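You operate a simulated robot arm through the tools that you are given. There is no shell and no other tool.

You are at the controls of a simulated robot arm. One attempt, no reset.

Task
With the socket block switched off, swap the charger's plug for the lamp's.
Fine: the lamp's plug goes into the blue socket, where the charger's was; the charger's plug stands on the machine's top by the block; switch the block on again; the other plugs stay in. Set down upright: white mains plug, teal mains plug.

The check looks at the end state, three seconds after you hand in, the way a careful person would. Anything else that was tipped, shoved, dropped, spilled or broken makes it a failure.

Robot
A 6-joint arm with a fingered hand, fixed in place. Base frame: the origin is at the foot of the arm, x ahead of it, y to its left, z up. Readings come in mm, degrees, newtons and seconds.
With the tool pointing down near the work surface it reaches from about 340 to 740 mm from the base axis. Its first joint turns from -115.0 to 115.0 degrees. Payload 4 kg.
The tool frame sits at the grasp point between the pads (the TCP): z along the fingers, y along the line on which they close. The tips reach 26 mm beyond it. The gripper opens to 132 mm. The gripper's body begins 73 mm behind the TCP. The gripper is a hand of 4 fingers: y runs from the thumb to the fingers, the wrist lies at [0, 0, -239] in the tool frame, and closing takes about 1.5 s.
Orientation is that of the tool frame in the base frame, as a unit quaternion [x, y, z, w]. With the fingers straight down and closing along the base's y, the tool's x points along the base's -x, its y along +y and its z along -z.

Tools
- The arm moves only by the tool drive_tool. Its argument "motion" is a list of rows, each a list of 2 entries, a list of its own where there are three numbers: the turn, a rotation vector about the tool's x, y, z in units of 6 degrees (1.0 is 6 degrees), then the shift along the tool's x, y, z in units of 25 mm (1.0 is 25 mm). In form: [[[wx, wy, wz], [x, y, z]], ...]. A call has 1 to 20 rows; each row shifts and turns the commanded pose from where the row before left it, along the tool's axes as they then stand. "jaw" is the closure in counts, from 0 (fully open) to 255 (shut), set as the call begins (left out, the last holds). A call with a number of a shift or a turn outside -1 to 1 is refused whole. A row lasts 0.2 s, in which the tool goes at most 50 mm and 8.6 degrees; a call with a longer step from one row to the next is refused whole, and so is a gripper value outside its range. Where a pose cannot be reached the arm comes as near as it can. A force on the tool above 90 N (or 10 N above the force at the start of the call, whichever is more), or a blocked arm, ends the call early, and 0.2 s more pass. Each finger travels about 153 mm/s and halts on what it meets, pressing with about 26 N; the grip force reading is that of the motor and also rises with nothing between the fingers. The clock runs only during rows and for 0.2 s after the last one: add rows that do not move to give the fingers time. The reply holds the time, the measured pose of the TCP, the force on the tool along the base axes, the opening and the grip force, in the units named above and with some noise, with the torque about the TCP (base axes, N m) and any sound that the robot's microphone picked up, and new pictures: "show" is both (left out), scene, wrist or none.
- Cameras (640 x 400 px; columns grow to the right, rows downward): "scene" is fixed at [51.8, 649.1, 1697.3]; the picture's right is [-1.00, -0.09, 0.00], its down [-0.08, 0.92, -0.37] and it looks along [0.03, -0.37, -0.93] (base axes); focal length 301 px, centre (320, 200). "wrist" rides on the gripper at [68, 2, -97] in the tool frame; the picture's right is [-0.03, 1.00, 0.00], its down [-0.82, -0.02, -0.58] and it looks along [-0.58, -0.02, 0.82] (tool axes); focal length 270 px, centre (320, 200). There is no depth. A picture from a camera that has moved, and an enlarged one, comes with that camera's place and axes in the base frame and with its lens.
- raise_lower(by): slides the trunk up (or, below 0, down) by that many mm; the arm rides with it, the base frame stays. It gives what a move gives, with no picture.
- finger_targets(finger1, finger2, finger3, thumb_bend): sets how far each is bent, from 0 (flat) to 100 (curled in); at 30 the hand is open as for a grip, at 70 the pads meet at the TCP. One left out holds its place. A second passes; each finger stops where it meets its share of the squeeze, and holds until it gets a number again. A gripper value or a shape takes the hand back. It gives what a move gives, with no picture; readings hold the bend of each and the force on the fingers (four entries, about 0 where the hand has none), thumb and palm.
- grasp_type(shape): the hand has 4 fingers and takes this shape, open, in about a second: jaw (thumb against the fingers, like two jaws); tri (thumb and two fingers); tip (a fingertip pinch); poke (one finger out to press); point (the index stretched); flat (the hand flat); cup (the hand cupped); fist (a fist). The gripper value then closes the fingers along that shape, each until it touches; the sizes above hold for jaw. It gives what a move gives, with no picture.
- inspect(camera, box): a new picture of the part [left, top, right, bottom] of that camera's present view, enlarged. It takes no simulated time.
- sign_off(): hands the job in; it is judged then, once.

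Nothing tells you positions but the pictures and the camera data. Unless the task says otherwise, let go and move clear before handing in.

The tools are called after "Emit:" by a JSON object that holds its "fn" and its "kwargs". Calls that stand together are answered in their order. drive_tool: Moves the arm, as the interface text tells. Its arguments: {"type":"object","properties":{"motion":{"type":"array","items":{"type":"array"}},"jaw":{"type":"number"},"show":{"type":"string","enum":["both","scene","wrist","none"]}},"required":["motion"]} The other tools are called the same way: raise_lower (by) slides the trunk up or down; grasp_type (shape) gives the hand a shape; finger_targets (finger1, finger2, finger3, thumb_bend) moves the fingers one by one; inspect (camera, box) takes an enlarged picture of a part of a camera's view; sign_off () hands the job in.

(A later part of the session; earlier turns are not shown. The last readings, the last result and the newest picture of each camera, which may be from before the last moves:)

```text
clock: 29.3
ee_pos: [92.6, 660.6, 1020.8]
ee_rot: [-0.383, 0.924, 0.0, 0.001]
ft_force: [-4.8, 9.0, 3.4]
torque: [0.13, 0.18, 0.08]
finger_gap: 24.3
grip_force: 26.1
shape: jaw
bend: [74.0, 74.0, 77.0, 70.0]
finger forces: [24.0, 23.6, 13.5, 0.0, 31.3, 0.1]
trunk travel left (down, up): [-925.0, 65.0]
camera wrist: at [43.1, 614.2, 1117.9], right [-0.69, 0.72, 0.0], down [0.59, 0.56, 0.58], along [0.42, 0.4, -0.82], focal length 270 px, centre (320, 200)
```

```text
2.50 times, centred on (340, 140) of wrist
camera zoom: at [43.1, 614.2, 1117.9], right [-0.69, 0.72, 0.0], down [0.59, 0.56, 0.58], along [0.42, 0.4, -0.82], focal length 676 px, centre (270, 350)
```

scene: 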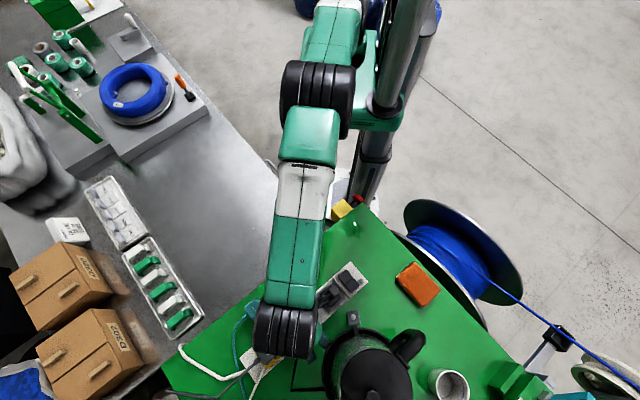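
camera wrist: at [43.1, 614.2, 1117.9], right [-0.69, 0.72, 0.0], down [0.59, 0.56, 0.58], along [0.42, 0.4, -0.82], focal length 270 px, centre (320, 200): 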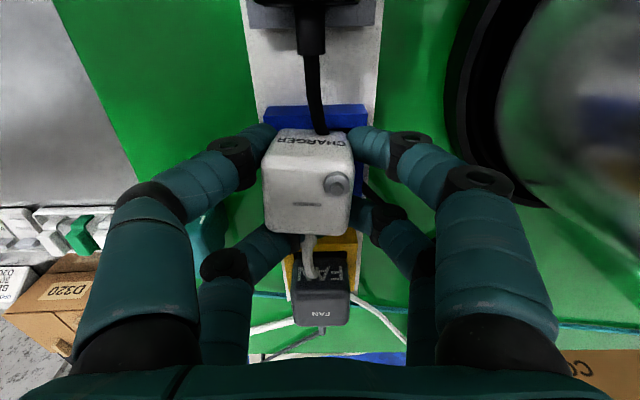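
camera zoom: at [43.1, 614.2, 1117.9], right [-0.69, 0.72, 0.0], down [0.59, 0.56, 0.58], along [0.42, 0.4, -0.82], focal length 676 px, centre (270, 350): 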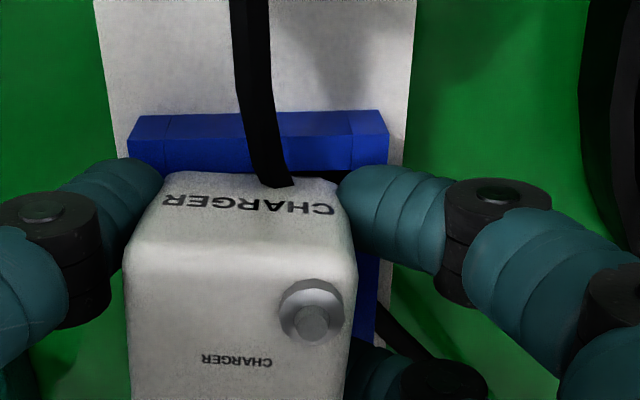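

The charger is gripped with balanced finger forces (about 24–31 N). I will pull it straight up in small steps.

Emit:
{"fn": "drive_tool", "kwargs": {"motion": [[[0, 0, 0], [0, 0.03, -0.2]], [[0, 0, 0], [0, 0, -0.2]]], "show": "wrist"}}

```text
clock: 29.9
ee_pos: [93.5, 660.8, 1031.5]
ee_rot: [-0.382, 0.924, -0.002, -0.001]
ft_force: [-1.7, 0.4, -0.7]
torque: [0.06, 0.07, -0.01]
finger_gap: 24.0
grip_force: 26.1
shape: jaw
bend: [74.0, 74.0, 77.0, 70.0]
finger forces: [22.3, 21.0, 14.4, 0.0, 32.7, 0.0]
trunk travel left (down, up): [-925.0, 65.0]
camera wrist: at [42.7, 614.9, 1128.0], right [-0.69, 0.72, 0.0], down [0.59, 0.56, 0.58], along [0.42, 0.4, -0.82], focal length 270 px, centre (320, 200)
```

wrist: 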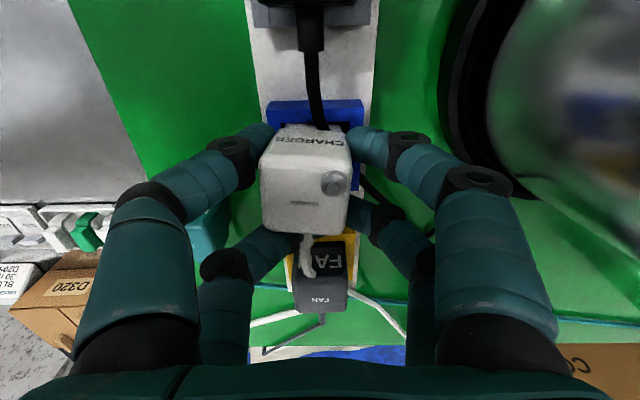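

The plug rises with the hand and the force stays small. I will keep going straight up.

Emit:
{"fn": "drive_tool", "kwargs": {"motion": [[[0, 0, 0], [0, 0, -0.4]], [[0, 0, 0], [0, 0, -0.4]], [[0, 0, 0], [0, 0, -0.4]], [[0, 0, 0], [0, 0, -0.4]]]}}

Emit:
{"fn": "inspect", "kwargs": {"camera": "wrist", "box": [220, 60, 460, 220]}}

Emit:
{"fn": "inspect", "kwargs": {"camera": "wrist", "box": [220, 200, 460, 360]}}

```text
clock: 30.9
ee_pos: [92.1, 660.8, 1071.4]
ee_rot: [-0.383, 0.924, 0.0, 0.0]
ft_force: [0.0, 0.2, 0.5]
torque: [0.05, 0.0, 0.04]
finger_gap: 23.6
grip_force: 26.0
shape: jaw
bend: [73.0, 74.0, 77.0, 70.0]
finger forces: [22.1, 21.3, 15.1, 0.0, 33.2, 0.0]
trunk travel left (down, up): [-925.0, 65.0]
camera wrist: at [42.3, 613.7, 1168.4], right [-0.69, 0.72, 0.0], down [0.59, 0.56, 0.58], along [0.42, 0.4, -0.82], focal length 270 px, centre (320, 200)
```

scene: 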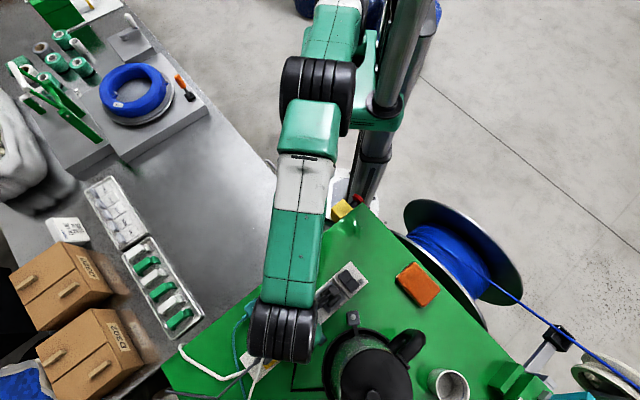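
wrist: 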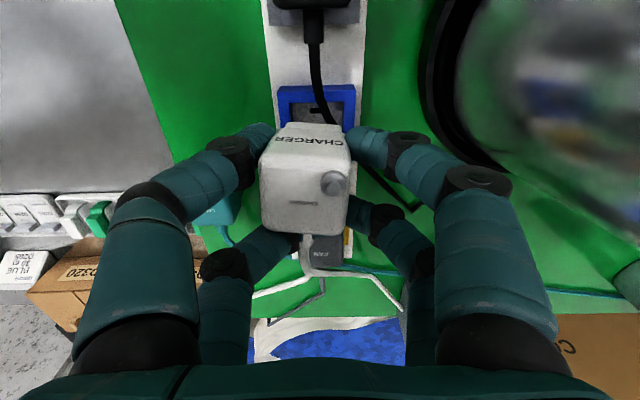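

```text
2.50 times, centred on (340, 140) of wrist
camera zoom: at [42.3, 613.7, 1168.4], right [-0.69, 0.72, 0.0], down [0.59, 0.56, 0.58], along [0.42, 0.4, -0.82], focal length 676 px, centre (270, 350)
```

zoom: 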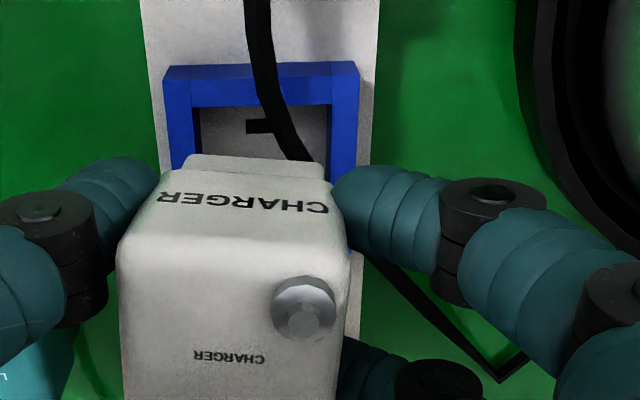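

```text
2.50 times, centred on (340, 280) of wrist
camera zoom: at [42.3, 613.7, 1168.4], right [-0.69, 0.72, 0.0], down [0.59, 0.56, 0.58], along [0.42, 0.4, -0.82], focal length 676 px, centre (270, 0)
```

zoom: 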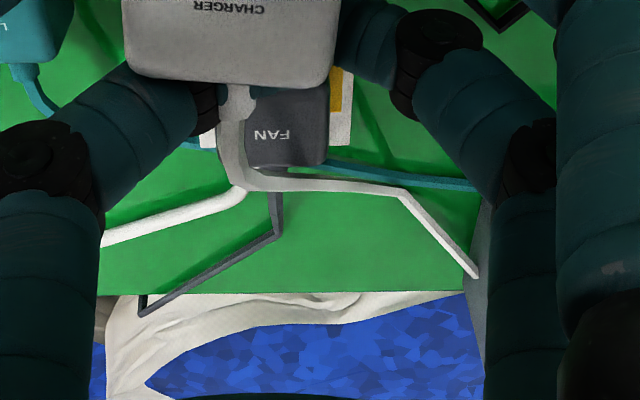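

The charger is free and held well. I will carry it to the open green area on the left of the block, short of the lamp plug.

Emit:
{"fn": "drive_tool", "kwargs": {"motion": [[[0, 0, 0], [0, 0, -0.4]], [[0, 0, 0], [0, 0, -0.4]], [[0, 0, 0], [0.13, -0.466, 0]], [[0, 0, 0], [0.13, -0.466, 0]], [[0, 0, 0], [0.13, -0.466, 0]], [[0, 0, 0], [0.13, -0.466, 0]], [[0, 0, 0], [0.13, -0.466, 0]], [[0, 0, 0], [0.13, -0.466, 0]], [[0, 0, 0], [0.13, -0.466, 0]], [[0, 0, 0], [0.13, -0.466, 0]]]}}

Emit:
{"fn": "inspect", "kwargs": {"camera": "wrist", "box": [240, 60, 480, 220]}}

Emit:
{"fn": "inspect", "kwargs": {"camera": "scene", "box": [200, 240, 360, 360]}}

```text
clock: 33.1
ee_pos: [139.6, 575.7, 1093.9]
ee_rot: [-0.382, 0.924, -0.001, -0.001]
ft_force: [0.6, 0.1, -1.2]
torque: [0.03, 0.03, 0.0]
finger_gap: 23.9
grip_force: 26.0
shape: jaw
bend: [74.0, 74.0, 77.0, 70.0]
finger forces: [22.2, 22.3, 14.3, 0.1, 33.2, 0.0]
trunk travel left (down, up): [-925.0, 65.0]
camera wrist: at [90.8, 529.4, 1190.1], right [-0.69, 0.72, 0.0], down [0.59, 0.56, 0.58], along [0.42, 0.4, -0.82], focal length 270 px, centre (320, 200)
```

scene: 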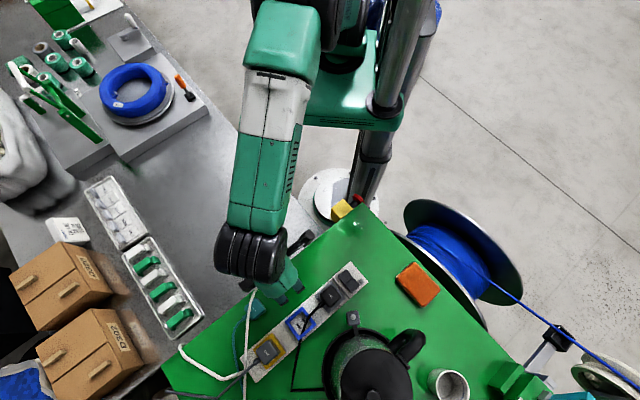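
wrist: 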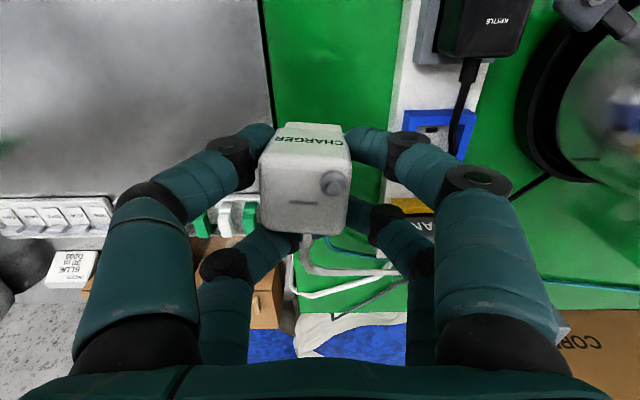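

```text
2.50 times, centred on (360, 140) of wrist
camera zoom: at [90.8, 529.4, 1190.1], right [-0.69, 0.72, 0.0], down [0.59, 0.56, 0.58], along [0.42, 0.4, -0.82], focal length 676 px, centre (220, 350)
```

zoom: 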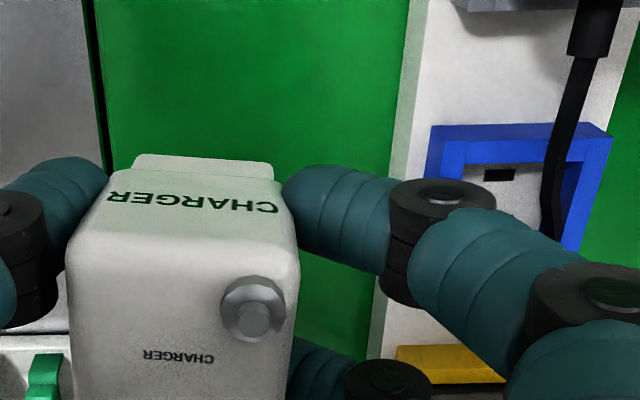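

```text
3.33 times, centred on (280, 300) of scene
camera zoom: at [51.8, 649.1, 1697.3], right [-1.0, -0.09, 0.0], down [-0.08, 0.92, -0.37], along [0.03, -0.37, -0.93], focal length 1003 px, centre (453, -133)
```

zoom: 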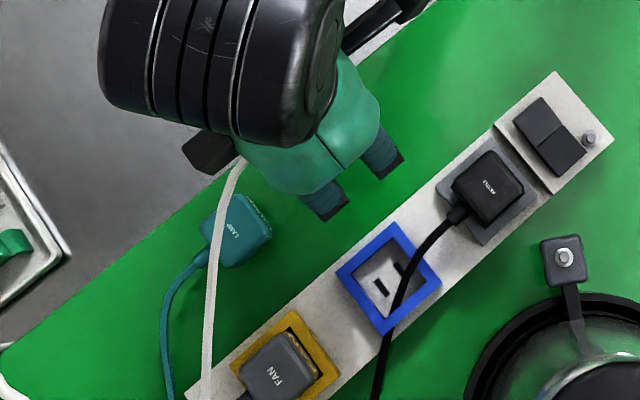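

The spot below is clear green surface, about 90 mm left of the block axis. I will lower most of the way and then feel for contact in small steps.

Emit:
{"fn": "drive_tool", "kwargs": {"motion": [[[0, 0, 0], [0, 0, 0.5]], [[0, 0, 0], [0, 0, 0.5]], [[0, 0, 0], [0, 0, 0.5]], [[0, 0, 0], [0, 0, 0.5]], [[0, 0, 0], [0, 0, 0.5]], [[0, 0, 0], [0, 0, 0.4]]]}}

Emit:
{"fn": "inspect", "kwargs": {"camera": "wrist", "box": [180, 60, 480, 260]}}

Emit:
{"fn": "inspect", "kwargs": {"camera": "scene", "box": [220, 260, 320, 340]}}

```text
clock: 34.5
ee_pos: [139.7, 575.2, 1021.3]
ee_rot: [-0.382, 0.924, 0.0, 0.0]
ft_force: [-0.6, 0.0, -0.7]
torque: [-0.02, 0.01, -0.01]
finger_gap: 23.7
grip_force: 26.4
shape: jaw
bend: [74.0, 74.0, 77.0, 70.0]
finger forces: [22.2, 22.8, 14.1, 0.0, 33.2, 0.1]
trunk travel left (down, up): [-925.0, 65.0]
camera wrist: at [89.9, 529.2, 1117.5], right [-0.69, 0.72, 0.0], down [0.59, 0.56, 0.58], along [0.42, 0.4, -0.82], focal length 270 px, centre (320, 200)
```

scene: 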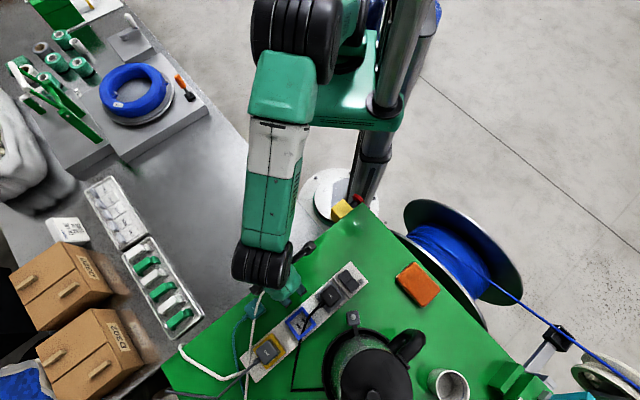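
wrist: 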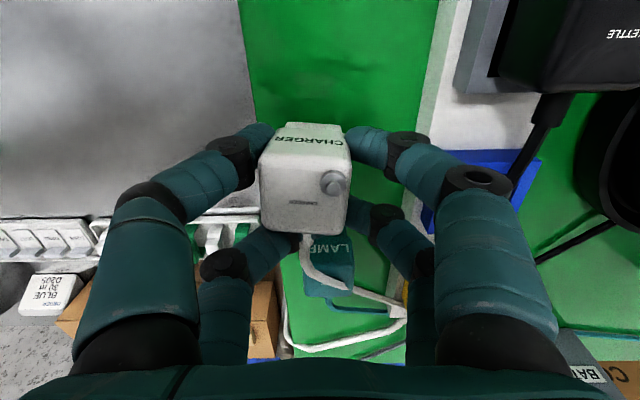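

```text
2.00 times, centred on (330, 160) of wrist
camera zoom: at [89.9, 529.2, 1117.5], right [-0.69, 0.72, 0.0], down [0.59, 0.56, 0.58], along [0.42, 0.4, -0.82], focal length 541 px, centre (300, 280)
```

zoom: 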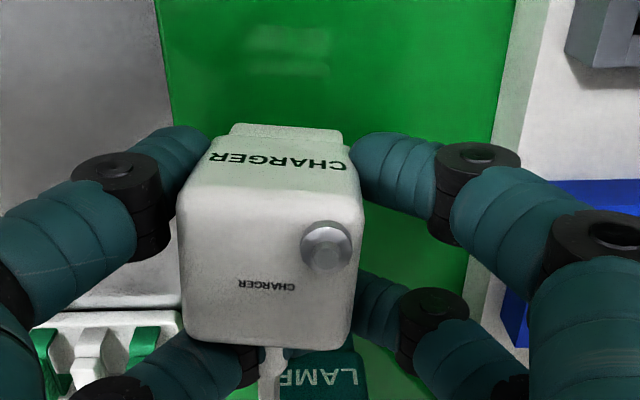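

```text
5.00 times, centred on (270, 300) of scene
camera zoom: at [51.8, 649.1, 1697.3], right [-1.0, -0.09, 0.0], down [-0.08, 0.92, -0.37], along [0.03, -0.37, -0.93], focal length 1504 px, centre (570, -300)
```

zoom: 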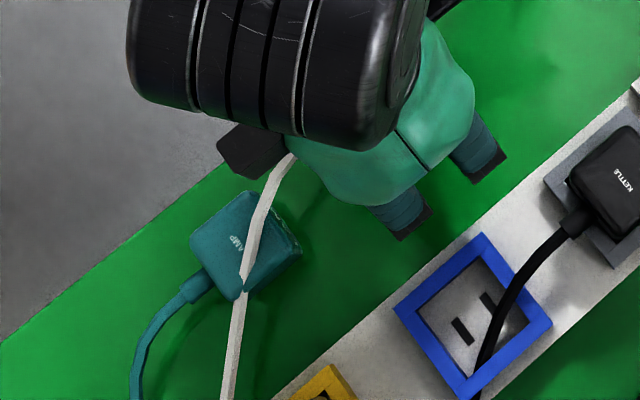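

The cords pass through plugs in the pictures, so they appear to be only drawn. I will keep lowering toward the surface while watching the vertical force.

Emit:
{"fn": "drive_tool", "kwargs": {"motion": [[[0, 0, 0], [0, 0, 0.2]], [[0, 0, 0], [0, 0, 0.2]], [[0, 0, 0], [0, 0, 0.1]], [[0, 0, 0], [0, 0, 0]]], "show": "none"}}

Emit:
{"fn": "inspect", "kwargs": {"camera": "wrist", "box": [180, 60, 480, 260]}}

```text
clock: 35.5
ee_pos: [140.3, 575.9, 1007.4]
ee_rot: [-0.383, 0.924, -0.001, 0.0]
ft_force: [-0.5, 1.0, -0.4]
torque: [0.01, 0.02, -0.02]
finger_gap: 23.8
grip_force: 26.1
shape: jaw
bend: [74.0, 74.0, 77.0, 70.0]
finger forces: [22.1, 22.9, 14.1, 0.1, 33.2, 0.1]
trunk travel left (down, up): [-925.0, 65.0]
```

```text
2.00 times, centred on (330, 160) of wrist
camera zoom: at [90.8, 530.0, 1104.2], right [-0.69, 0.72, 0.0], down [0.59, 0.56, 0.58], along [0.42, 0.4, -0.82], focal length 541 px, centre (300, 280)
```

zoom: 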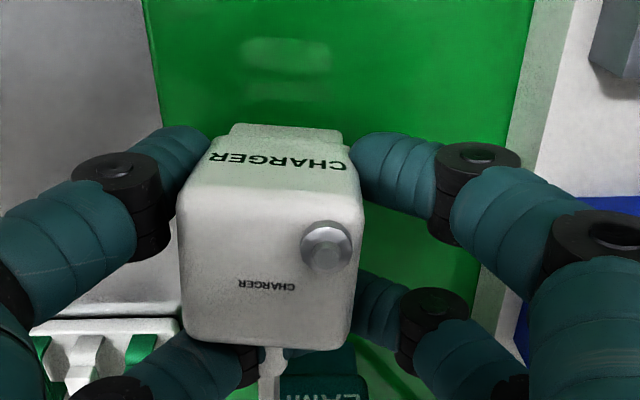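

Emit:
{"fn": "drive_tool", "kwargs": {"motion": [[[0, 0, 0], [0, 0, 0.1]], [[0, 0, 0], [0, 0, 0.1]], [[0, 0, 0], [0, 0, 0]]], "show": "none"}}

Emit:
{"fn": "inspect", "kwargs": {"camera": "wrist", "box": [180, 60, 480, 260]}}

Emit:
{"fn": "inspect", "kwargs": {"camera": "scene", "box": [220, 260, 320, 340]}}

```text
clock: 36.3
ee_pos: [140.4, 574.6, 1002.3]
ee_rot: [-0.383, 0.924, 0.0, 0.0]
ft_force: [-0.1, 0.3, -1.2]
torque: [0.02, -0.01, -0.02]
finger_gap: 23.9
grip_force: 26.3
shape: jaw
bend: [74.0, 74.0, 77.0, 70.0]
finger forces: [22.2, 22.8, 14.0, 0.1, 33.2, 0.0]
trunk travel left (down, up): [-925.0, 65.0]
```

```text
2.00 times, centred on (330, 160) of wrist
camera zoom: at [90.7, 529.5, 1098.9], right [-0.69, 0.72, 0.0], down [0.59, 0.56, 0.58], along [0.42, 0.4, -0.82], focal length 541 px, centre (300, 280)
```

zoom: 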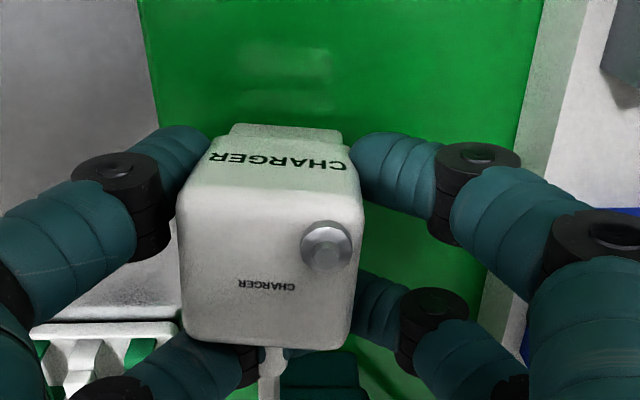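

```text
5.00 times, centred on (270, 300) of scene
camera zoom: at [51.8, 649.1, 1697.3], right [-1.0, -0.09, 0.0], down [-0.08, 0.92, -0.37], along [0.03, -0.37, -0.93], focal length 1504 px, centre (570, -300)
```

zoom: 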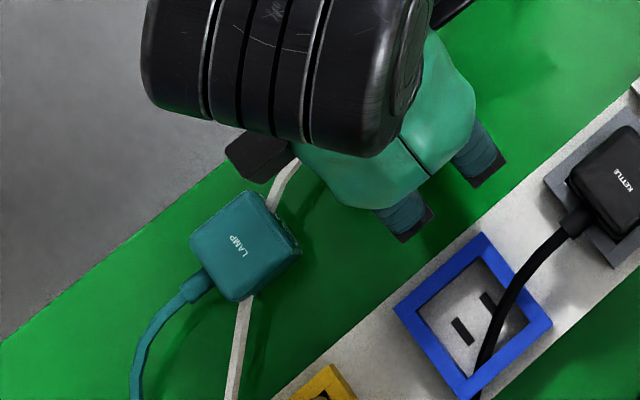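

The white cord now passes straight through the lamp plug in the picture, which confirms it is only drawn. I will keep feeling for contact.

Emit:
{"fn": "drive_tool", "kwargs": {"motion": [[[0, 0, 0], [0, 0, 0.1]], [[0, 0, 0], [0, 0, 0.1]], [[0, 0, 0], [0, 0, 0]]], "show": "none"}}

```text
clock: 37.1
ee_pos: [140.7, 574.6, 998.0]
ee_rot: [-0.383, 0.924, 0.0, 0.0]
ft_force: [-0.2, 0.3, 0.1]
torque: [-0.03, 0.04, 0.01]
finger_gap: 23.9
grip_force: 25.9
shape: jaw
bend: [74.0, 74.0, 77.0, 70.0]
finger forces: [22.2, 23.0, 14.2, 0.0, 33.4, 0.0]
trunk travel left (down, up): [-925.0, 65.0]
```

Emit:
{"fn": "drive_tool", "kwargs": {"motion": [[[0, 0, 0], [0, 0, 0.1]], [[0, 0, 0], [0, 0, 0.1]], [[0, 0, 0], [0, 0, 0]]], "show": "none"}}

Emit:
{"fn": "inspect", "kwargs": {"camera": "wrist", "box": [180, 60, 480, 260]}}

```text
clock: 37.9
ee_pos: [140.0, 575.7, 996.0]
ee_rot: [-0.383, 0.924, 0.002, 0.002]
ft_force: [2.0, 5.0, 27.0]
torque: [-0.51, -0.05, -0.01]
finger_gap: 25.1
grip_force: 26.0
shape: jaw
bend: [74.0, 74.0, 77.0, 70.0]
finger forces: [25.4, 25.7, 17.5, 0.1, 36.4, 0.1]
trunk travel left (down, up): [-925.0, 65.0]
```

```text
2.00 times, centred on (330, 160) of wrist
camera zoom: at [90.5, 528.7, 1092.2], right [-0.69, 0.72, 0.0], down [0.59, 0.56, 0.58], along [0.42, 0.4, -0.81], focal length 541 px, centre (300, 280)
```

zoom: 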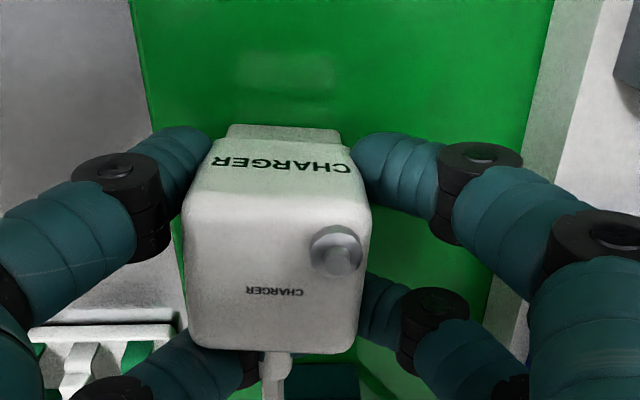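

Contact is made at TCP z≈995 with a 27 N upward force. I will ease off slightly and then open moderately.

Emit:
{"fn": "drive_tool", "kwargs": {"motion": [[[0, 0, 0], [0, 0, -0.08]], [[0, 0, 0], [0, 0, 0]]], "show": "none"}}

Emit:
{"fn": "drive_tool", "kwargs": {"motion": [[[0, 0, 0], [0, 0, 0]], [[0, 0, 0], [0, 0, 0]], [[0, 0, 0], [0, 0, 0]], [[0, 0, 0], [0, 0, 0]]], "jaw": 145, "show": "wrist"}}

Emit:
{"fn": "inspect", "kwargs": {"camera": "wrist", "box": [180, 60, 480, 260]}}

```text
clock: 38.5
ee_pos: [140.2, 572.5, 995.3]
ee_rot: [-0.382, 0.924, 0.0, 0.001]
ft_force: [1.0, 3.1, 23.5]
torque: [-0.5, 0.0, 0.06]
finger_gap: 24.7
grip_force: 25.7
shape: jaw
bend: [74.0, 74.0, 77.0, 70.0]
finger forces: [25.3, 23.8, 16.2, 0.0, 36.3, 0.0]
trunk travel left (down, up): [-925.0, 65.0]
```

```text
clock: 39.5
ee_pos: [140.0, 574.3, 995.0]
ee_rot: [-0.383, 0.924, -0.002, 0.0]
ft_force: [-0.5, 0.2, 0.5]
torque: [-0.03, -0.04, 0.02]
finger_gap: 56.2
grip_force: 0.2
shape: jaw
bend: [73.0, 73.0, 73.0, 70.0]
finger forces: [0.0, 0.0, 0.1, 0.1, 0.0, 0.0]
trunk travel left (down, up): [-925.0, 65.0]
camera wrist: at [90.8, 528.5, 1091.1], right [-0.69, 0.72, 0.0], down [0.59, 0.56, 0.58], along [0.42, 0.4, -0.82], focal length 270 px, centre (320, 200)
```

wrist: 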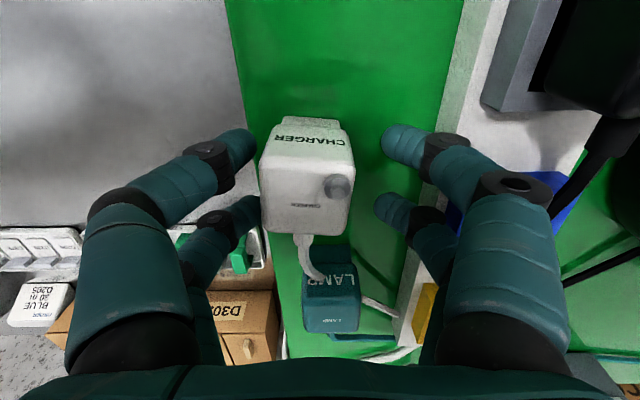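

```text
2.00 times, centred on (330, 160) of wrist
camera zoom: at [90.8, 528.5, 1091.1], right [-0.69, 0.72, 0.0], down [0.59, 0.56, 0.58], along [0.42, 0.4, -0.82], focal length 541 px, centre (300, 280)
```

zoom: 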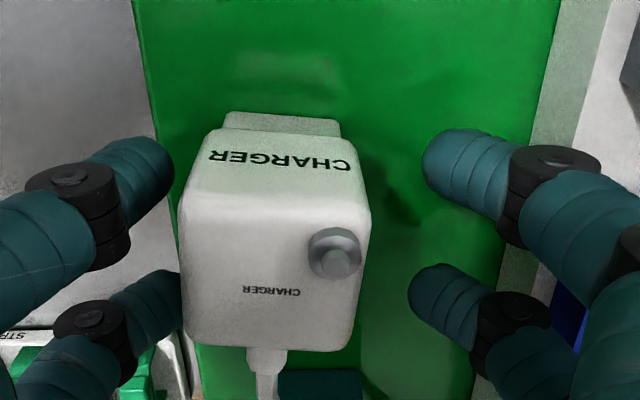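

The charger stands upright on its own. I will open a little more for clearance and rise straight up.

Emit:
{"fn": "drive_tool", "kwargs": {"motion": [[[0, 0, 0], [0, -0.06, 0]], [[0, 0, 0], [0, -0.06, 0]], [[0, 0, 0], [0, 0, -0.3]], [[0, 0, 0], [0, 0, -0.6]], [[0, 0, 0], [0, 0, -0.8]], [[0, 0, 0], [0, 0, -0.8]], [[0, 0, 0], [0, 0, -0.8]], [[0, 0, 0], [0, 0, -0.8]], [[0, 0, 0], [0, 0, -0.8]]], "jaw": 122}}

Emit:
{"fn": "inspect", "kwargs": {"camera": "wrist", "box": [200, 40, 440, 240]}}

Emit:
{"fn": "inspect", "kwargs": {"camera": "scene", "box": [200, 240, 360, 360]}}

```text
clock: 41.5
ee_pos: [143.3, 572.7, 1118.0]
ee_rot: [-0.383, 0.924, 0.001, 0.0]
ft_force: [-0.2, 0.3, -0.2]
torque: [-0.01, -0.01, 0.0]
finger_gap: 68.5
grip_force: 0.0
shape: jaw
bend: [72.0, 72.0, 72.0, 70.0]
finger forces: [0.1, 0.0, 0.0, 0.0, 0.0, 0.0]
trunk travel left (down, up): [-925.0, 65.0]
camera wrist: at [94.2, 526.8, 1214.7], right [-0.69, 0.72, 0.0], down [0.59, 0.56, 0.58], along [0.42, 0.4, -0.82], focal length 270 px, centre (320, 200)
```

scene: 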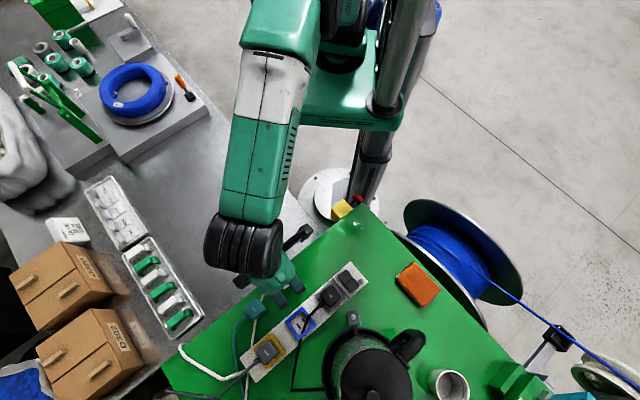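
wrist: 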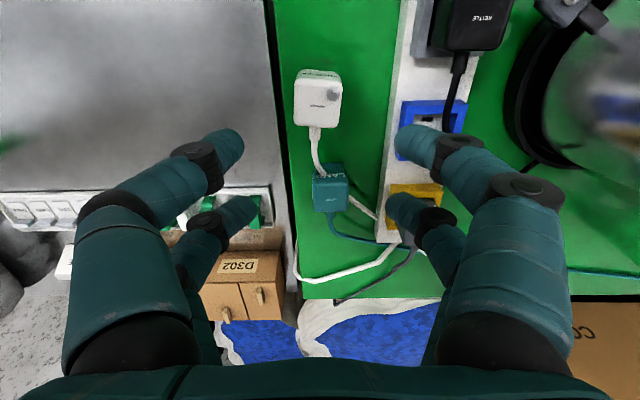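

```text
2.00 times, centred on (320, 140) of wrist
camera zoom: at [94.2, 526.8, 1214.7], right [-0.69, 0.72, 0.0], down [0.59, 0.56, 0.58], along [0.42, 0.4, -0.82], focal length 541 px, centre (320, 320)
```

zoom: 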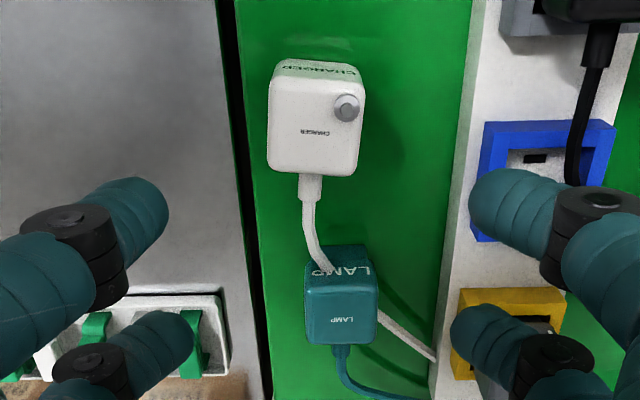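

```text
3.33 times, centred on (280, 300) of scene
camera zoom: at [51.8, 649.1, 1697.3], right [-1.0, -0.09, 0.0], down [-0.08, 0.92, -0.37], along [0.03, -0.37, -0.93], focal length 1003 px, centre (453, -133)
```

zoom: 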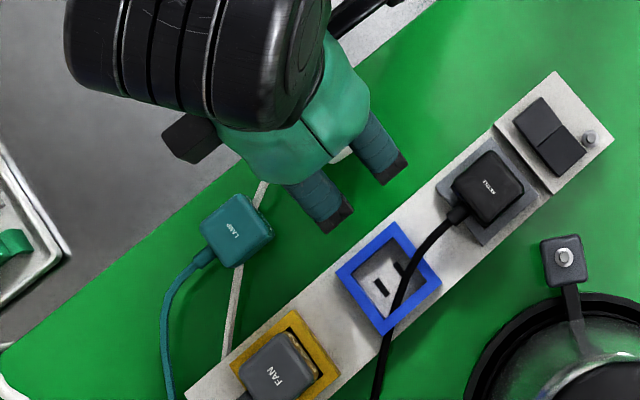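

The charger stands upright where I left it. I will measure the lamp plug's position and yaw more closely.

Emit:
{"fn": "inspect", "kwargs": {"camera": "wrist", "box": [290, 150, 370, 220]}}

Emit:
{"fn": "inspect", "kwargs": {"camera": "scene", "box": [235, 280, 335, 350]}}

```text
5.71 times, centred on (330, 185) of wrist
camera zoom: at [94.2, 526.8, 1214.7], right [-0.69, 0.72, 0.0], down [0.59, 0.56, 0.58], along [0.42, 0.4, -0.82], focal length 1544 px, centre (263, 286)
```

zoom: 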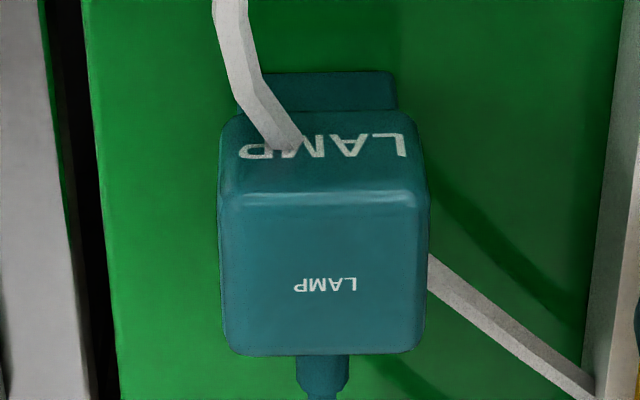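

```text
5.71 times, centred on (285, 315) of scene
camera zoom: at [51.8, 649.1, 1697.3], right [-1.0, -0.09, 0.0], down [-0.08, 0.92, -0.37], along [0.03, -0.37, -0.93], focal length 1719 px, centre (520, -457)
```

zoom: 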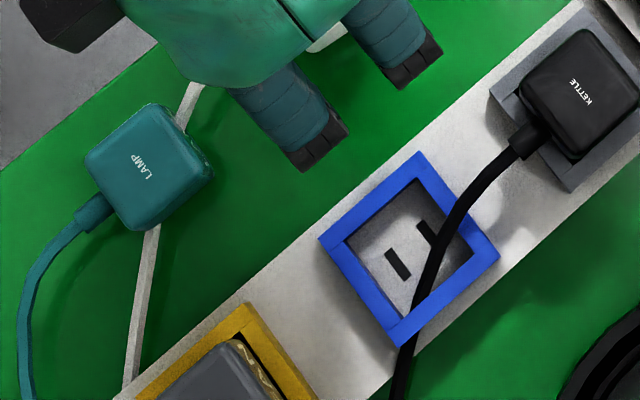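

The lamp plug is aligned with the tool's yaw within about 1°, near (194,636), with its top at z≈1000. I will move above it.

Emit:
{"fn": "drive_tool", "kwargs": {"motion": [[[0, 0, 0], [-0.638, 0.068, 0]], [[0, 0, 0], [-0.638, 0.068, 0]], [[0, 0, 0], [-0.638, 0.068, 0]], [[0, 0, 0], [-0.638, 0.068, 0]], [[0, 0, 0], [-0.638, 0.068, 0]], [[0, 0, 0], [0, 0, 0.8]], [[0, 0, 0], [0, 0, 0.8]], [[0, 0, 0], [0, 0, 0]]]}}

Emit:
{"fn": "inspect", "kwargs": {"camera": "wrist", "box": [220, 60, 420, 220]}}

```text
clock: 43.3
ee_pos: [193.9, 636.1, 1077.8]
ee_rot: [-0.383, 0.924, 0.0, 0.0]
ft_force: [-0.4, 0.1, 0.3]
torque: [0.0, -0.02, 0.01]
finger_gap: 68.1
grip_force: 0.0
shape: jaw
bend: [72.0, 72.0, 72.0, 70.0]
finger forces: [0.0, 0.1, 0.0, 0.0, 0.0, 0.0]
trunk travel left (down, up): [-925.0, 65.0]
camera wrist: at [143.7, 590.0, 1174.3], right [-0.69, 0.72, 0.0], down [0.59, 0.56, 0.58], along [0.42, 0.4, -0.82], focal length 270 px, centre (320, 200)
```

scene: 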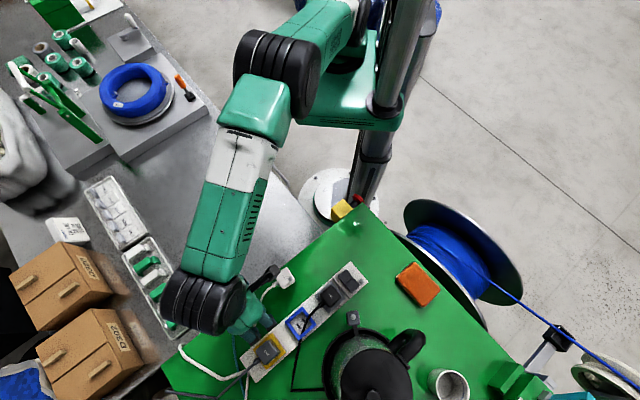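
wrist: 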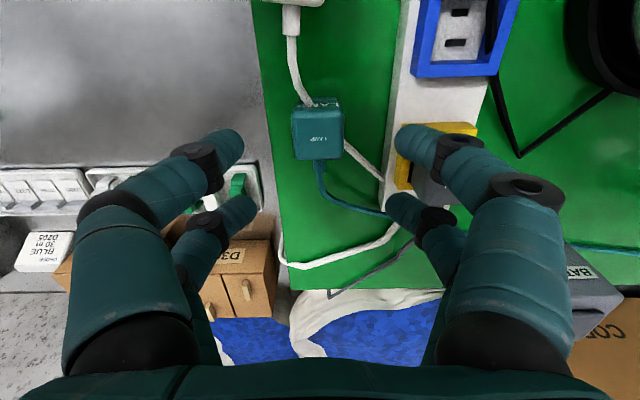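

```text
2.50 times, centred on (320, 140) of wrist
camera zoom: at [143.7, 590.0, 1174.3], right [-0.69, 0.72, 0.0], down [0.59, 0.56, 0.58], along [0.42, 0.4, -0.82], focal length 676 px, centre (320, 350)
```

zoom: 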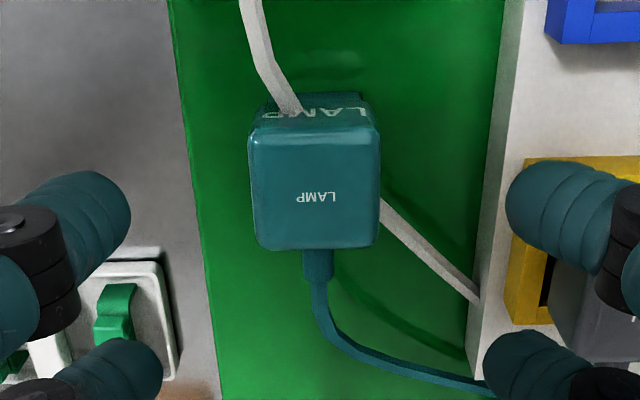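

The lamp plug is centred within about 2 mm. I will come down around it.

Emit:
{"fn": "drive_tool", "kwargs": {"motion": [[[0, 0, 0], [-0.08, -0.02, 0.8]], [[0, 0, 0], [0, 0, 0.8]], [[0, 0, 0], [0, 0, 0.8]], [[0, 0, 0], [0, 0, 0.6]], [[0, 0, 0], [0, 0, 0]]], "show": "wrist"}}

Emit:
{"fn": "inspect", "kwargs": {"camera": "wrist", "box": [200, 60, 440, 220]}}

```text
clock: 44.5
ee_pos: [198.1, 635.8, 1003.5]
ee_rot: [-0.383, 0.924, 0.0, 0.0]
ft_force: [0.7, -0.6, -1.2]
torque: [-0.02, 0.01, 0.0]
finger_gap: 68.1
grip_force: 0.1
shape: jaw
bend: [72.0, 72.0, 72.0, 70.0]
finger forces: [0.1, 0.0, 0.0, 0.0, 0.1, 0.0]
trunk travel left (down, up): [-925.0, 65.0]
camera wrist: at [148.1, 590.0, 1098.8], right [-0.69, 0.72, 0.0], down [0.59, 0.56, 0.58], along [0.42, 0.4, -0.82], focal length 270 px, centre (320, 200)
```

wrist: 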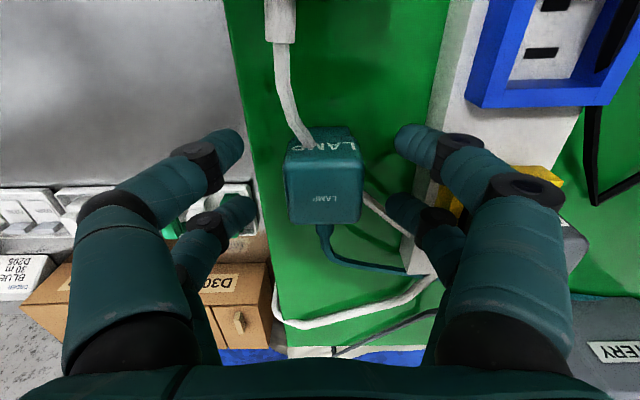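

```text
2.50 times, centred on (320, 140) of wrist
camera zoom: at [148.1, 590.0, 1098.8], right [-0.69, 0.72, 0.0], down [0.59, 0.56, 0.58], along [0.42, 0.4, -0.82], focal length 676 px, centre (320, 350)
```

zoom: 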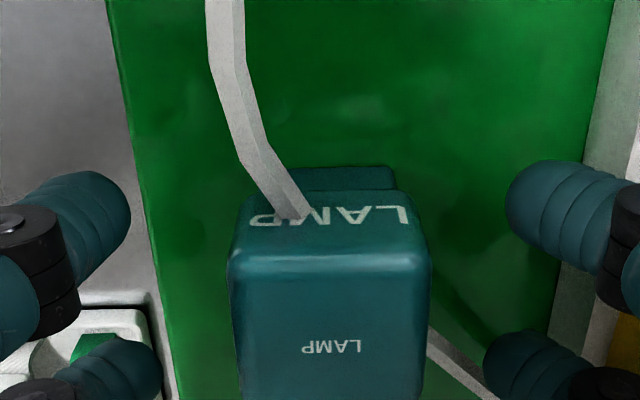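

The plug sits about 2 mm right of centre; I will correct, come down to grip height and look again.

Emit:
{"fn": "drive_tool", "kwargs": {"motion": [[[0, 0, 0], [0.08, 0.08, 0.1]], [[0, 0, 0], [0, 0, 0.2]], [[0, 0, 0], [0, 0, 0]]], "show": "wrist"}}

Emit:
{"fn": "inspect", "kwargs": {"camera": "wrist", "box": [200, 60, 440, 220]}}

```text
clock: 45.3
ee_pos: [192.5, 637.0, 994.3]
ee_rot: [-0.383, 0.924, 0.0, 0.0]
ft_force: [-1.2, 0.0, 1.4]
torque: [0.0, -0.01, 0.0]
finger_gap: 68.6
grip_force: 0.0
shape: jaw
bend: [72.0, 72.0, 72.0, 70.0]
finger forces: [0.1, 0.4, 0.0, 0.0, 0.0, 0.0]
trunk travel left (down, up): [-925.0, 65.0]
camera wrist: at [143.8, 591.1, 1091.3], right [-0.69, 0.72, 0.0], down [0.59, 0.56, 0.58], along [0.42, 0.4, -0.82], focal length 270 px, centre (320, 200)
```

wrist: 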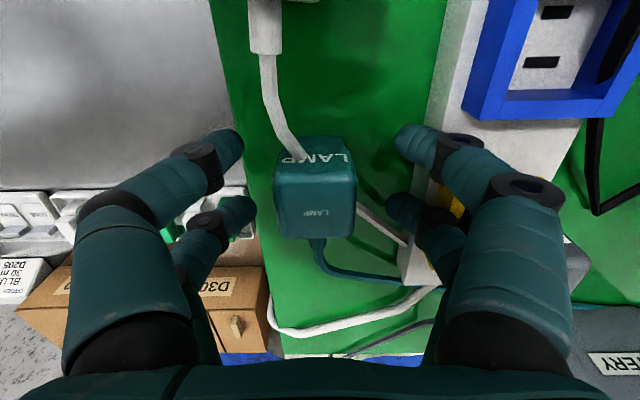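

```text
2.50 times, centred on (320, 140) of wrist
camera zoom: at [143.8, 591.1, 1091.3], right [-0.69, 0.72, 0.0], down [0.59, 0.56, 0.58], along [0.42, 0.4, -0.82], focal length 676 px, centre (320, 350)
```

zoom: 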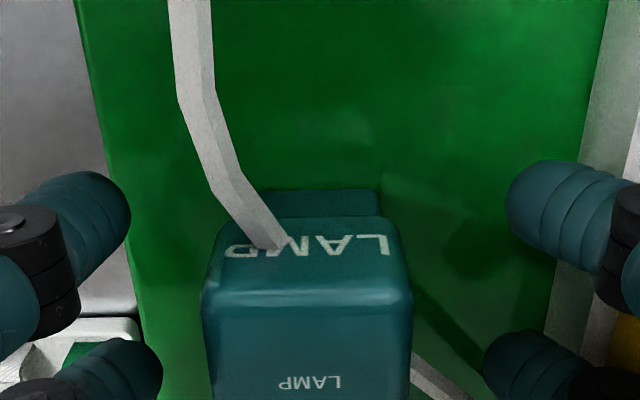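

The arm settles with a millimetre or two of scatter, so I will make one more small correction before closing.

Emit:
{"fn": "drive_tool", "kwargs": {"motion": [[[0, 0, 0], [-0.06, -0.09, 0]], [[0, 0, 0], [0, 0, 0]]], "show": "wrist"}}

Emit:
{"fn": "inspect", "kwargs": {"camera": "wrist", "box": [200, 60, 440, 220]}}

```text
clock: 45.9
ee_pos: [195.0, 637.4, 994.9]
ee_rot: [-0.382, 0.924, 0.0, 0.0]
ft_force: [-0.3, -0.4, -0.2]
torque: [-0.01, 0.01, -0.01]
finger_gap: 68.4
grip_force: 0.0
shape: jaw
bend: [72.0, 72.0, 72.0, 70.0]
finger forces: [0.1, 0.0, 0.0, 0.0, 0.0, 0.0]
trunk travel left (down, up): [-925.0, 65.0]
camera wrist: at [146.0, 591.2, 1091.0], right [-0.69, 0.72, 0.0], down [0.59, 0.56, 0.58], along [0.42, 0.4, -0.82], focal length 270 px, centre (320, 200)
```

wrist: 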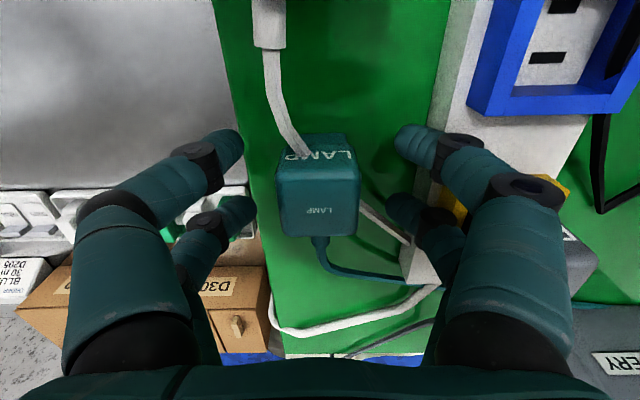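

```text
2.50 times, centred on (320, 140) of wrist
camera zoom: at [146.0, 591.2, 1091.0], right [-0.69, 0.72, 0.0], down [0.59, 0.56, 0.58], along [0.42, 0.4, -0.82], focal length 676 px, centre (320, 350)
```

zoom: 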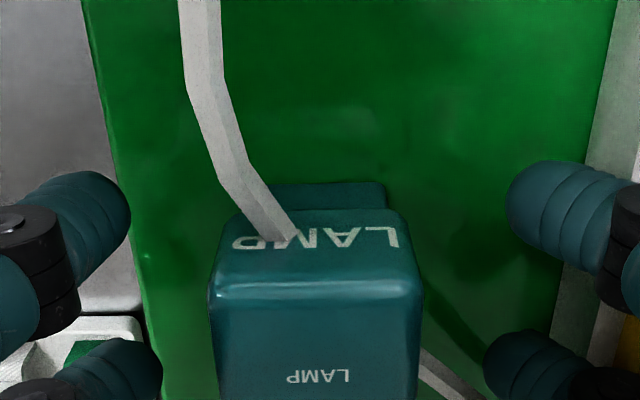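

The plug is now centred. I will close in two stages to be gentle.

Emit:
{"fn": "drive_tool", "kwargs": {"motion": [[[0, 0, 0], [0, 0, 0]], [[0, 0, 0], [0, 0, 0]]], "jaw": 172, "show": "none"}}

Emit:
{"fn": "drive_tool", "kwargs": {"motion": [[[0, 0, 0], [0, 0, 0]], [[0, 0, 0], [0, 0, 0]], [[0, 0, 0], [0, 0, 0]], [[0, 0, 0], [0, 0, 0]], [[0, 0, 0], [0, 0, 0]], [[0, 0, 0], [0, 0, 0]]], "jaw": 255, "show": "wrist"}}

Emit:
{"fn": "inspect", "kwargs": {"camera": "wrist", "box": [200, 60, 440, 220]}}

```text
clock: 46.5
ee_pos: [195.7, 637.8, 993.9]
ee_rot: [-0.383, 0.924, 0.001, 0.0]
ft_force: [-0.2, -0.2, 0.0]
torque: [0.01, 0.0, 0.01]
finger_gap: 43.6
grip_force: 0.1
shape: jaw
bend: [73.0, 73.0, 73.0, 70.0]
finger forces: [0.0, 0.0, 0.1, 0.0, 0.0, 0.0]
trunk travel left (down, up): [-925.0, 65.0]
```

```text
clock: 47.9
ee_pos: [194.7, 637.4, 993.5]
ee_rot: [-0.382, 0.924, 0.0, 0.0]
ft_force: [0.6, -1.3, -0.6]
torque: [0.0, 0.01, 0.0]
finger_gap: 26.8
grip_force: 25.7
shape: jaw
bend: [74.0, 74.0, 73.0, 70.0]
finger forces: [22.7, 23.5, 26.2, 0.0, 21.4, 0.0]
trunk travel left (down, up): [-925.0, 65.0]
camera wrist: at [146.0, 591.2, 1091.0], right [-0.69, 0.72, 0.0], down [0.59, 0.56, 0.58], along [0.42, 0.4, -0.82], focal length 270 px, centre (320, 200)
```

wrist: 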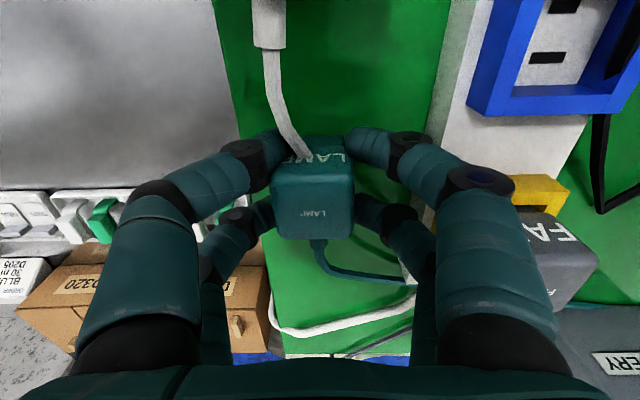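

```text
2.50 times, centred on (320, 140) of wrist
camera zoom: at [146.0, 591.2, 1091.0], right [-0.69, 0.72, 0.0], down [0.59, 0.56, 0.58], along [0.42, 0.4, -0.82], focal length 676 px, centre (320, 350)
```

zoom: 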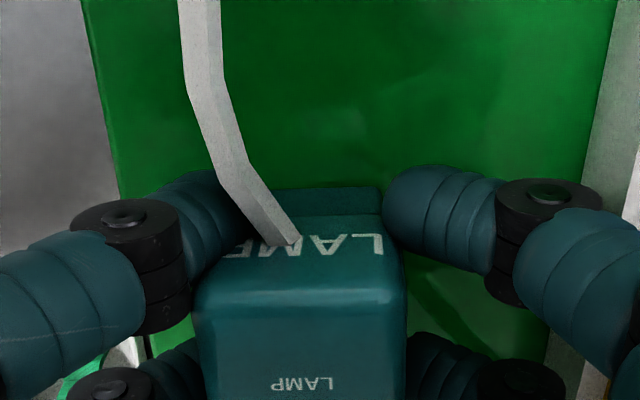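

The grip is well balanced (21–26 N each) and the plug stays aligned. I will lift the lamp plug straight up and bring it over the blue socket.

Emit:
{"fn": "drive_tool", "kwargs": {"motion": [[[0, 0, 0], [0, 0, -0.4]], [[0, 0, 0], [0, 0, -0.8]], [[0, 0, 0], [0, 0, -0.8]], [[0, 0, 0], [0, 0, -0.8]], [[0, 0, 0], [0, 0, -0.8]], [[0, 0, 0], [0.289, 0.45, 0]], [[0, 0, 0], [0.289, 0.45, 0]], [[0, 0, 0], [0.289, 0.45, 0]], [[0, 0, 0], [0.289, 0.45, 0]], [[0, 0, 0], [0.289, 0.45, 0]], [[0, 0, 0], [0.289, 0.45, 0]], [[0, 0, 0], [0.289, 0.45, 0]], [[0, 0, 0], [0.289, 0.45, 0]], [[0, 0, 0], [0, 0, 0]]]}}

Emit:
{"fn": "inspect", "kwargs": {"camera": "wrist", "box": [220, 50, 420, 190]}}

Emit:
{"fn": "inspect", "kwargs": {"camera": "scene", "box": [200, 240, 360, 360]}}

```text
clock: 50.9
ee_pos: [91.4, 660.7, 1084.7]
ee_rot: [-0.383, 0.924, 0.001, 0.0]
ft_force: [0.1, -0.2, -0.8]
torque: [0.02, 0.0, -0.01]
finger_gap: 26.6
grip_force: 25.9
shape: jaw
bend: [74.0, 74.0, 73.0, 70.0]
finger forces: [22.7, 23.4, 26.2, 0.0, 21.5, 0.0]
trunk travel left (down, up): [-925.0, 65.0]
camera wrist: at [41.8, 614.7, 1181.0], right [-0.69, 0.72, 0.0], down [0.59, 0.56, 0.58], along [0.42, 0.4, -0.82], focal length 270 px, centre (320, 200)
```

scene: 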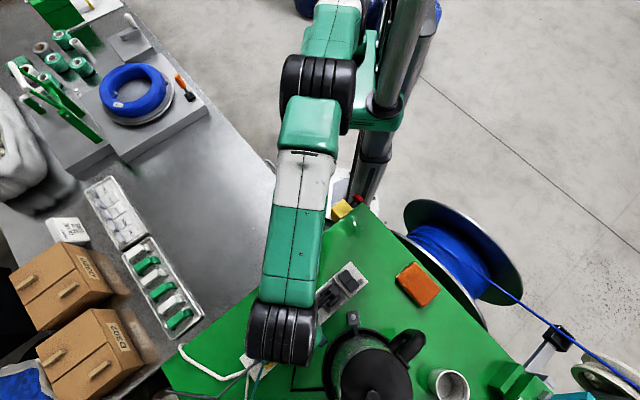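
wrist: 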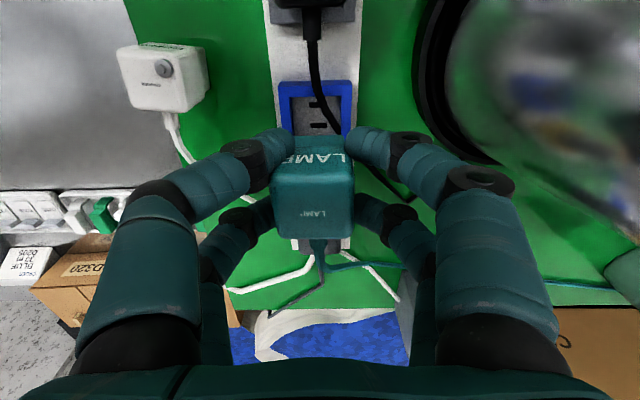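

```text
2.86 times, centred on (320, 120) of wrist
camera zoom: at [41.8, 614.7, 1181.0], right [-0.69, 0.72, 0.0], down [0.59, 0.56, 0.58], along [0.42, 0.4, -0.82], focal length 772 px, centre (320, 429)
```

zoom: 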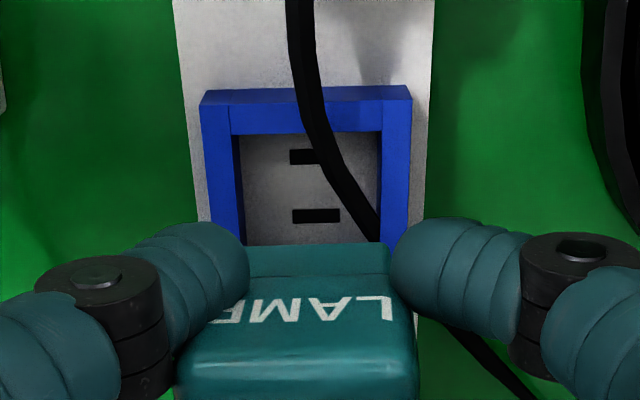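

```text
3.33 times, centred on (280, 300) of scene
camera zoom: at [51.8, 649.1, 1697.3], right [-1.0, -0.09, 0.0], down [-0.08, 0.92, -0.37], along [0.03, -0.37, -0.93], focal length 1003 px, centre (453, -133)
```

zoom: 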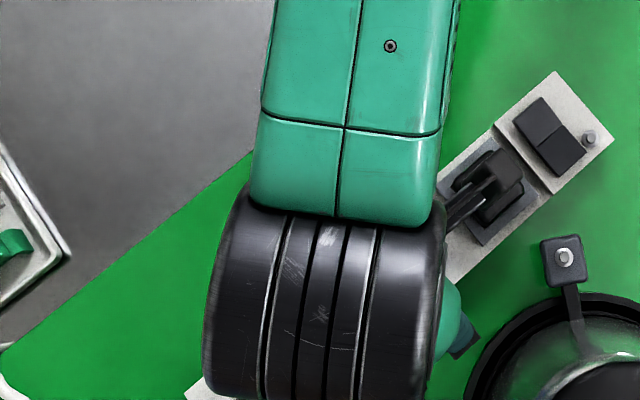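

The lamp plug hangs just short of the blue socket, and I can see the slots behind it. I will zoom in on the frame to work out the exact offset.

Emit:
{"fn": "inspect", "kwargs": {"camera": "wrist", "box": [270, 70, 370, 145]}}

Emit:
{"fn": "inspect", "kwargs": {"camera": "wrist", "box": [250, 120, 380, 260]}}

```text
5.33 times, centred on (320, 108) of wrist
camera zoom: at [41.8, 614.7, 1181.0], right [-0.69, 0.72, 0.0], down [0.59, 0.56, 0.58], along [0.42, 0.4, -0.82], focal length 1442 px, centre (320, 693)
```

zoom: 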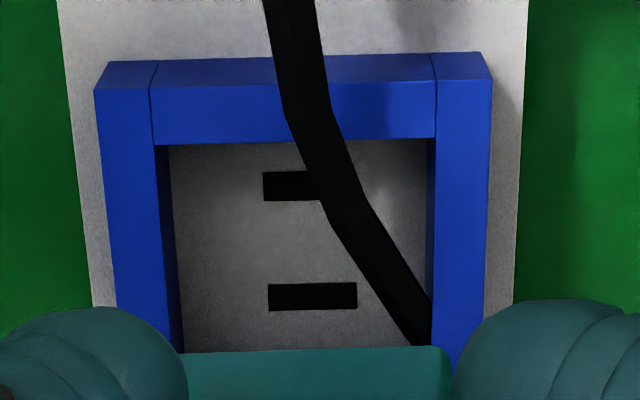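

```text
2.86 times, centred on (315, 190) of wrist
camera zoom: at [41.8, 614.7, 1181.0], right [-0.69, 0.72, 0.0], down [0.59, 0.56, 0.58], along [0.42, 0.4, -0.82], focal length 772 px, centre (334, 229)
```

zoom: 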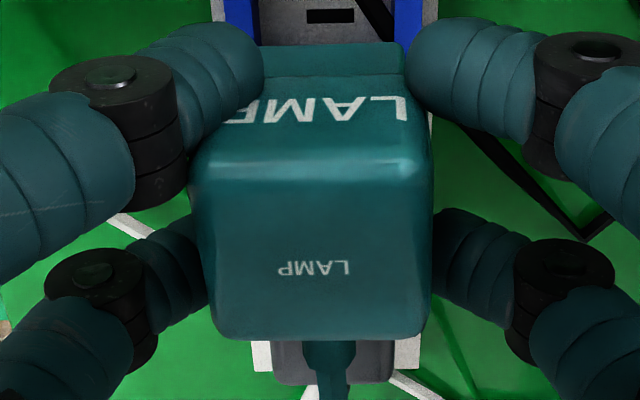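

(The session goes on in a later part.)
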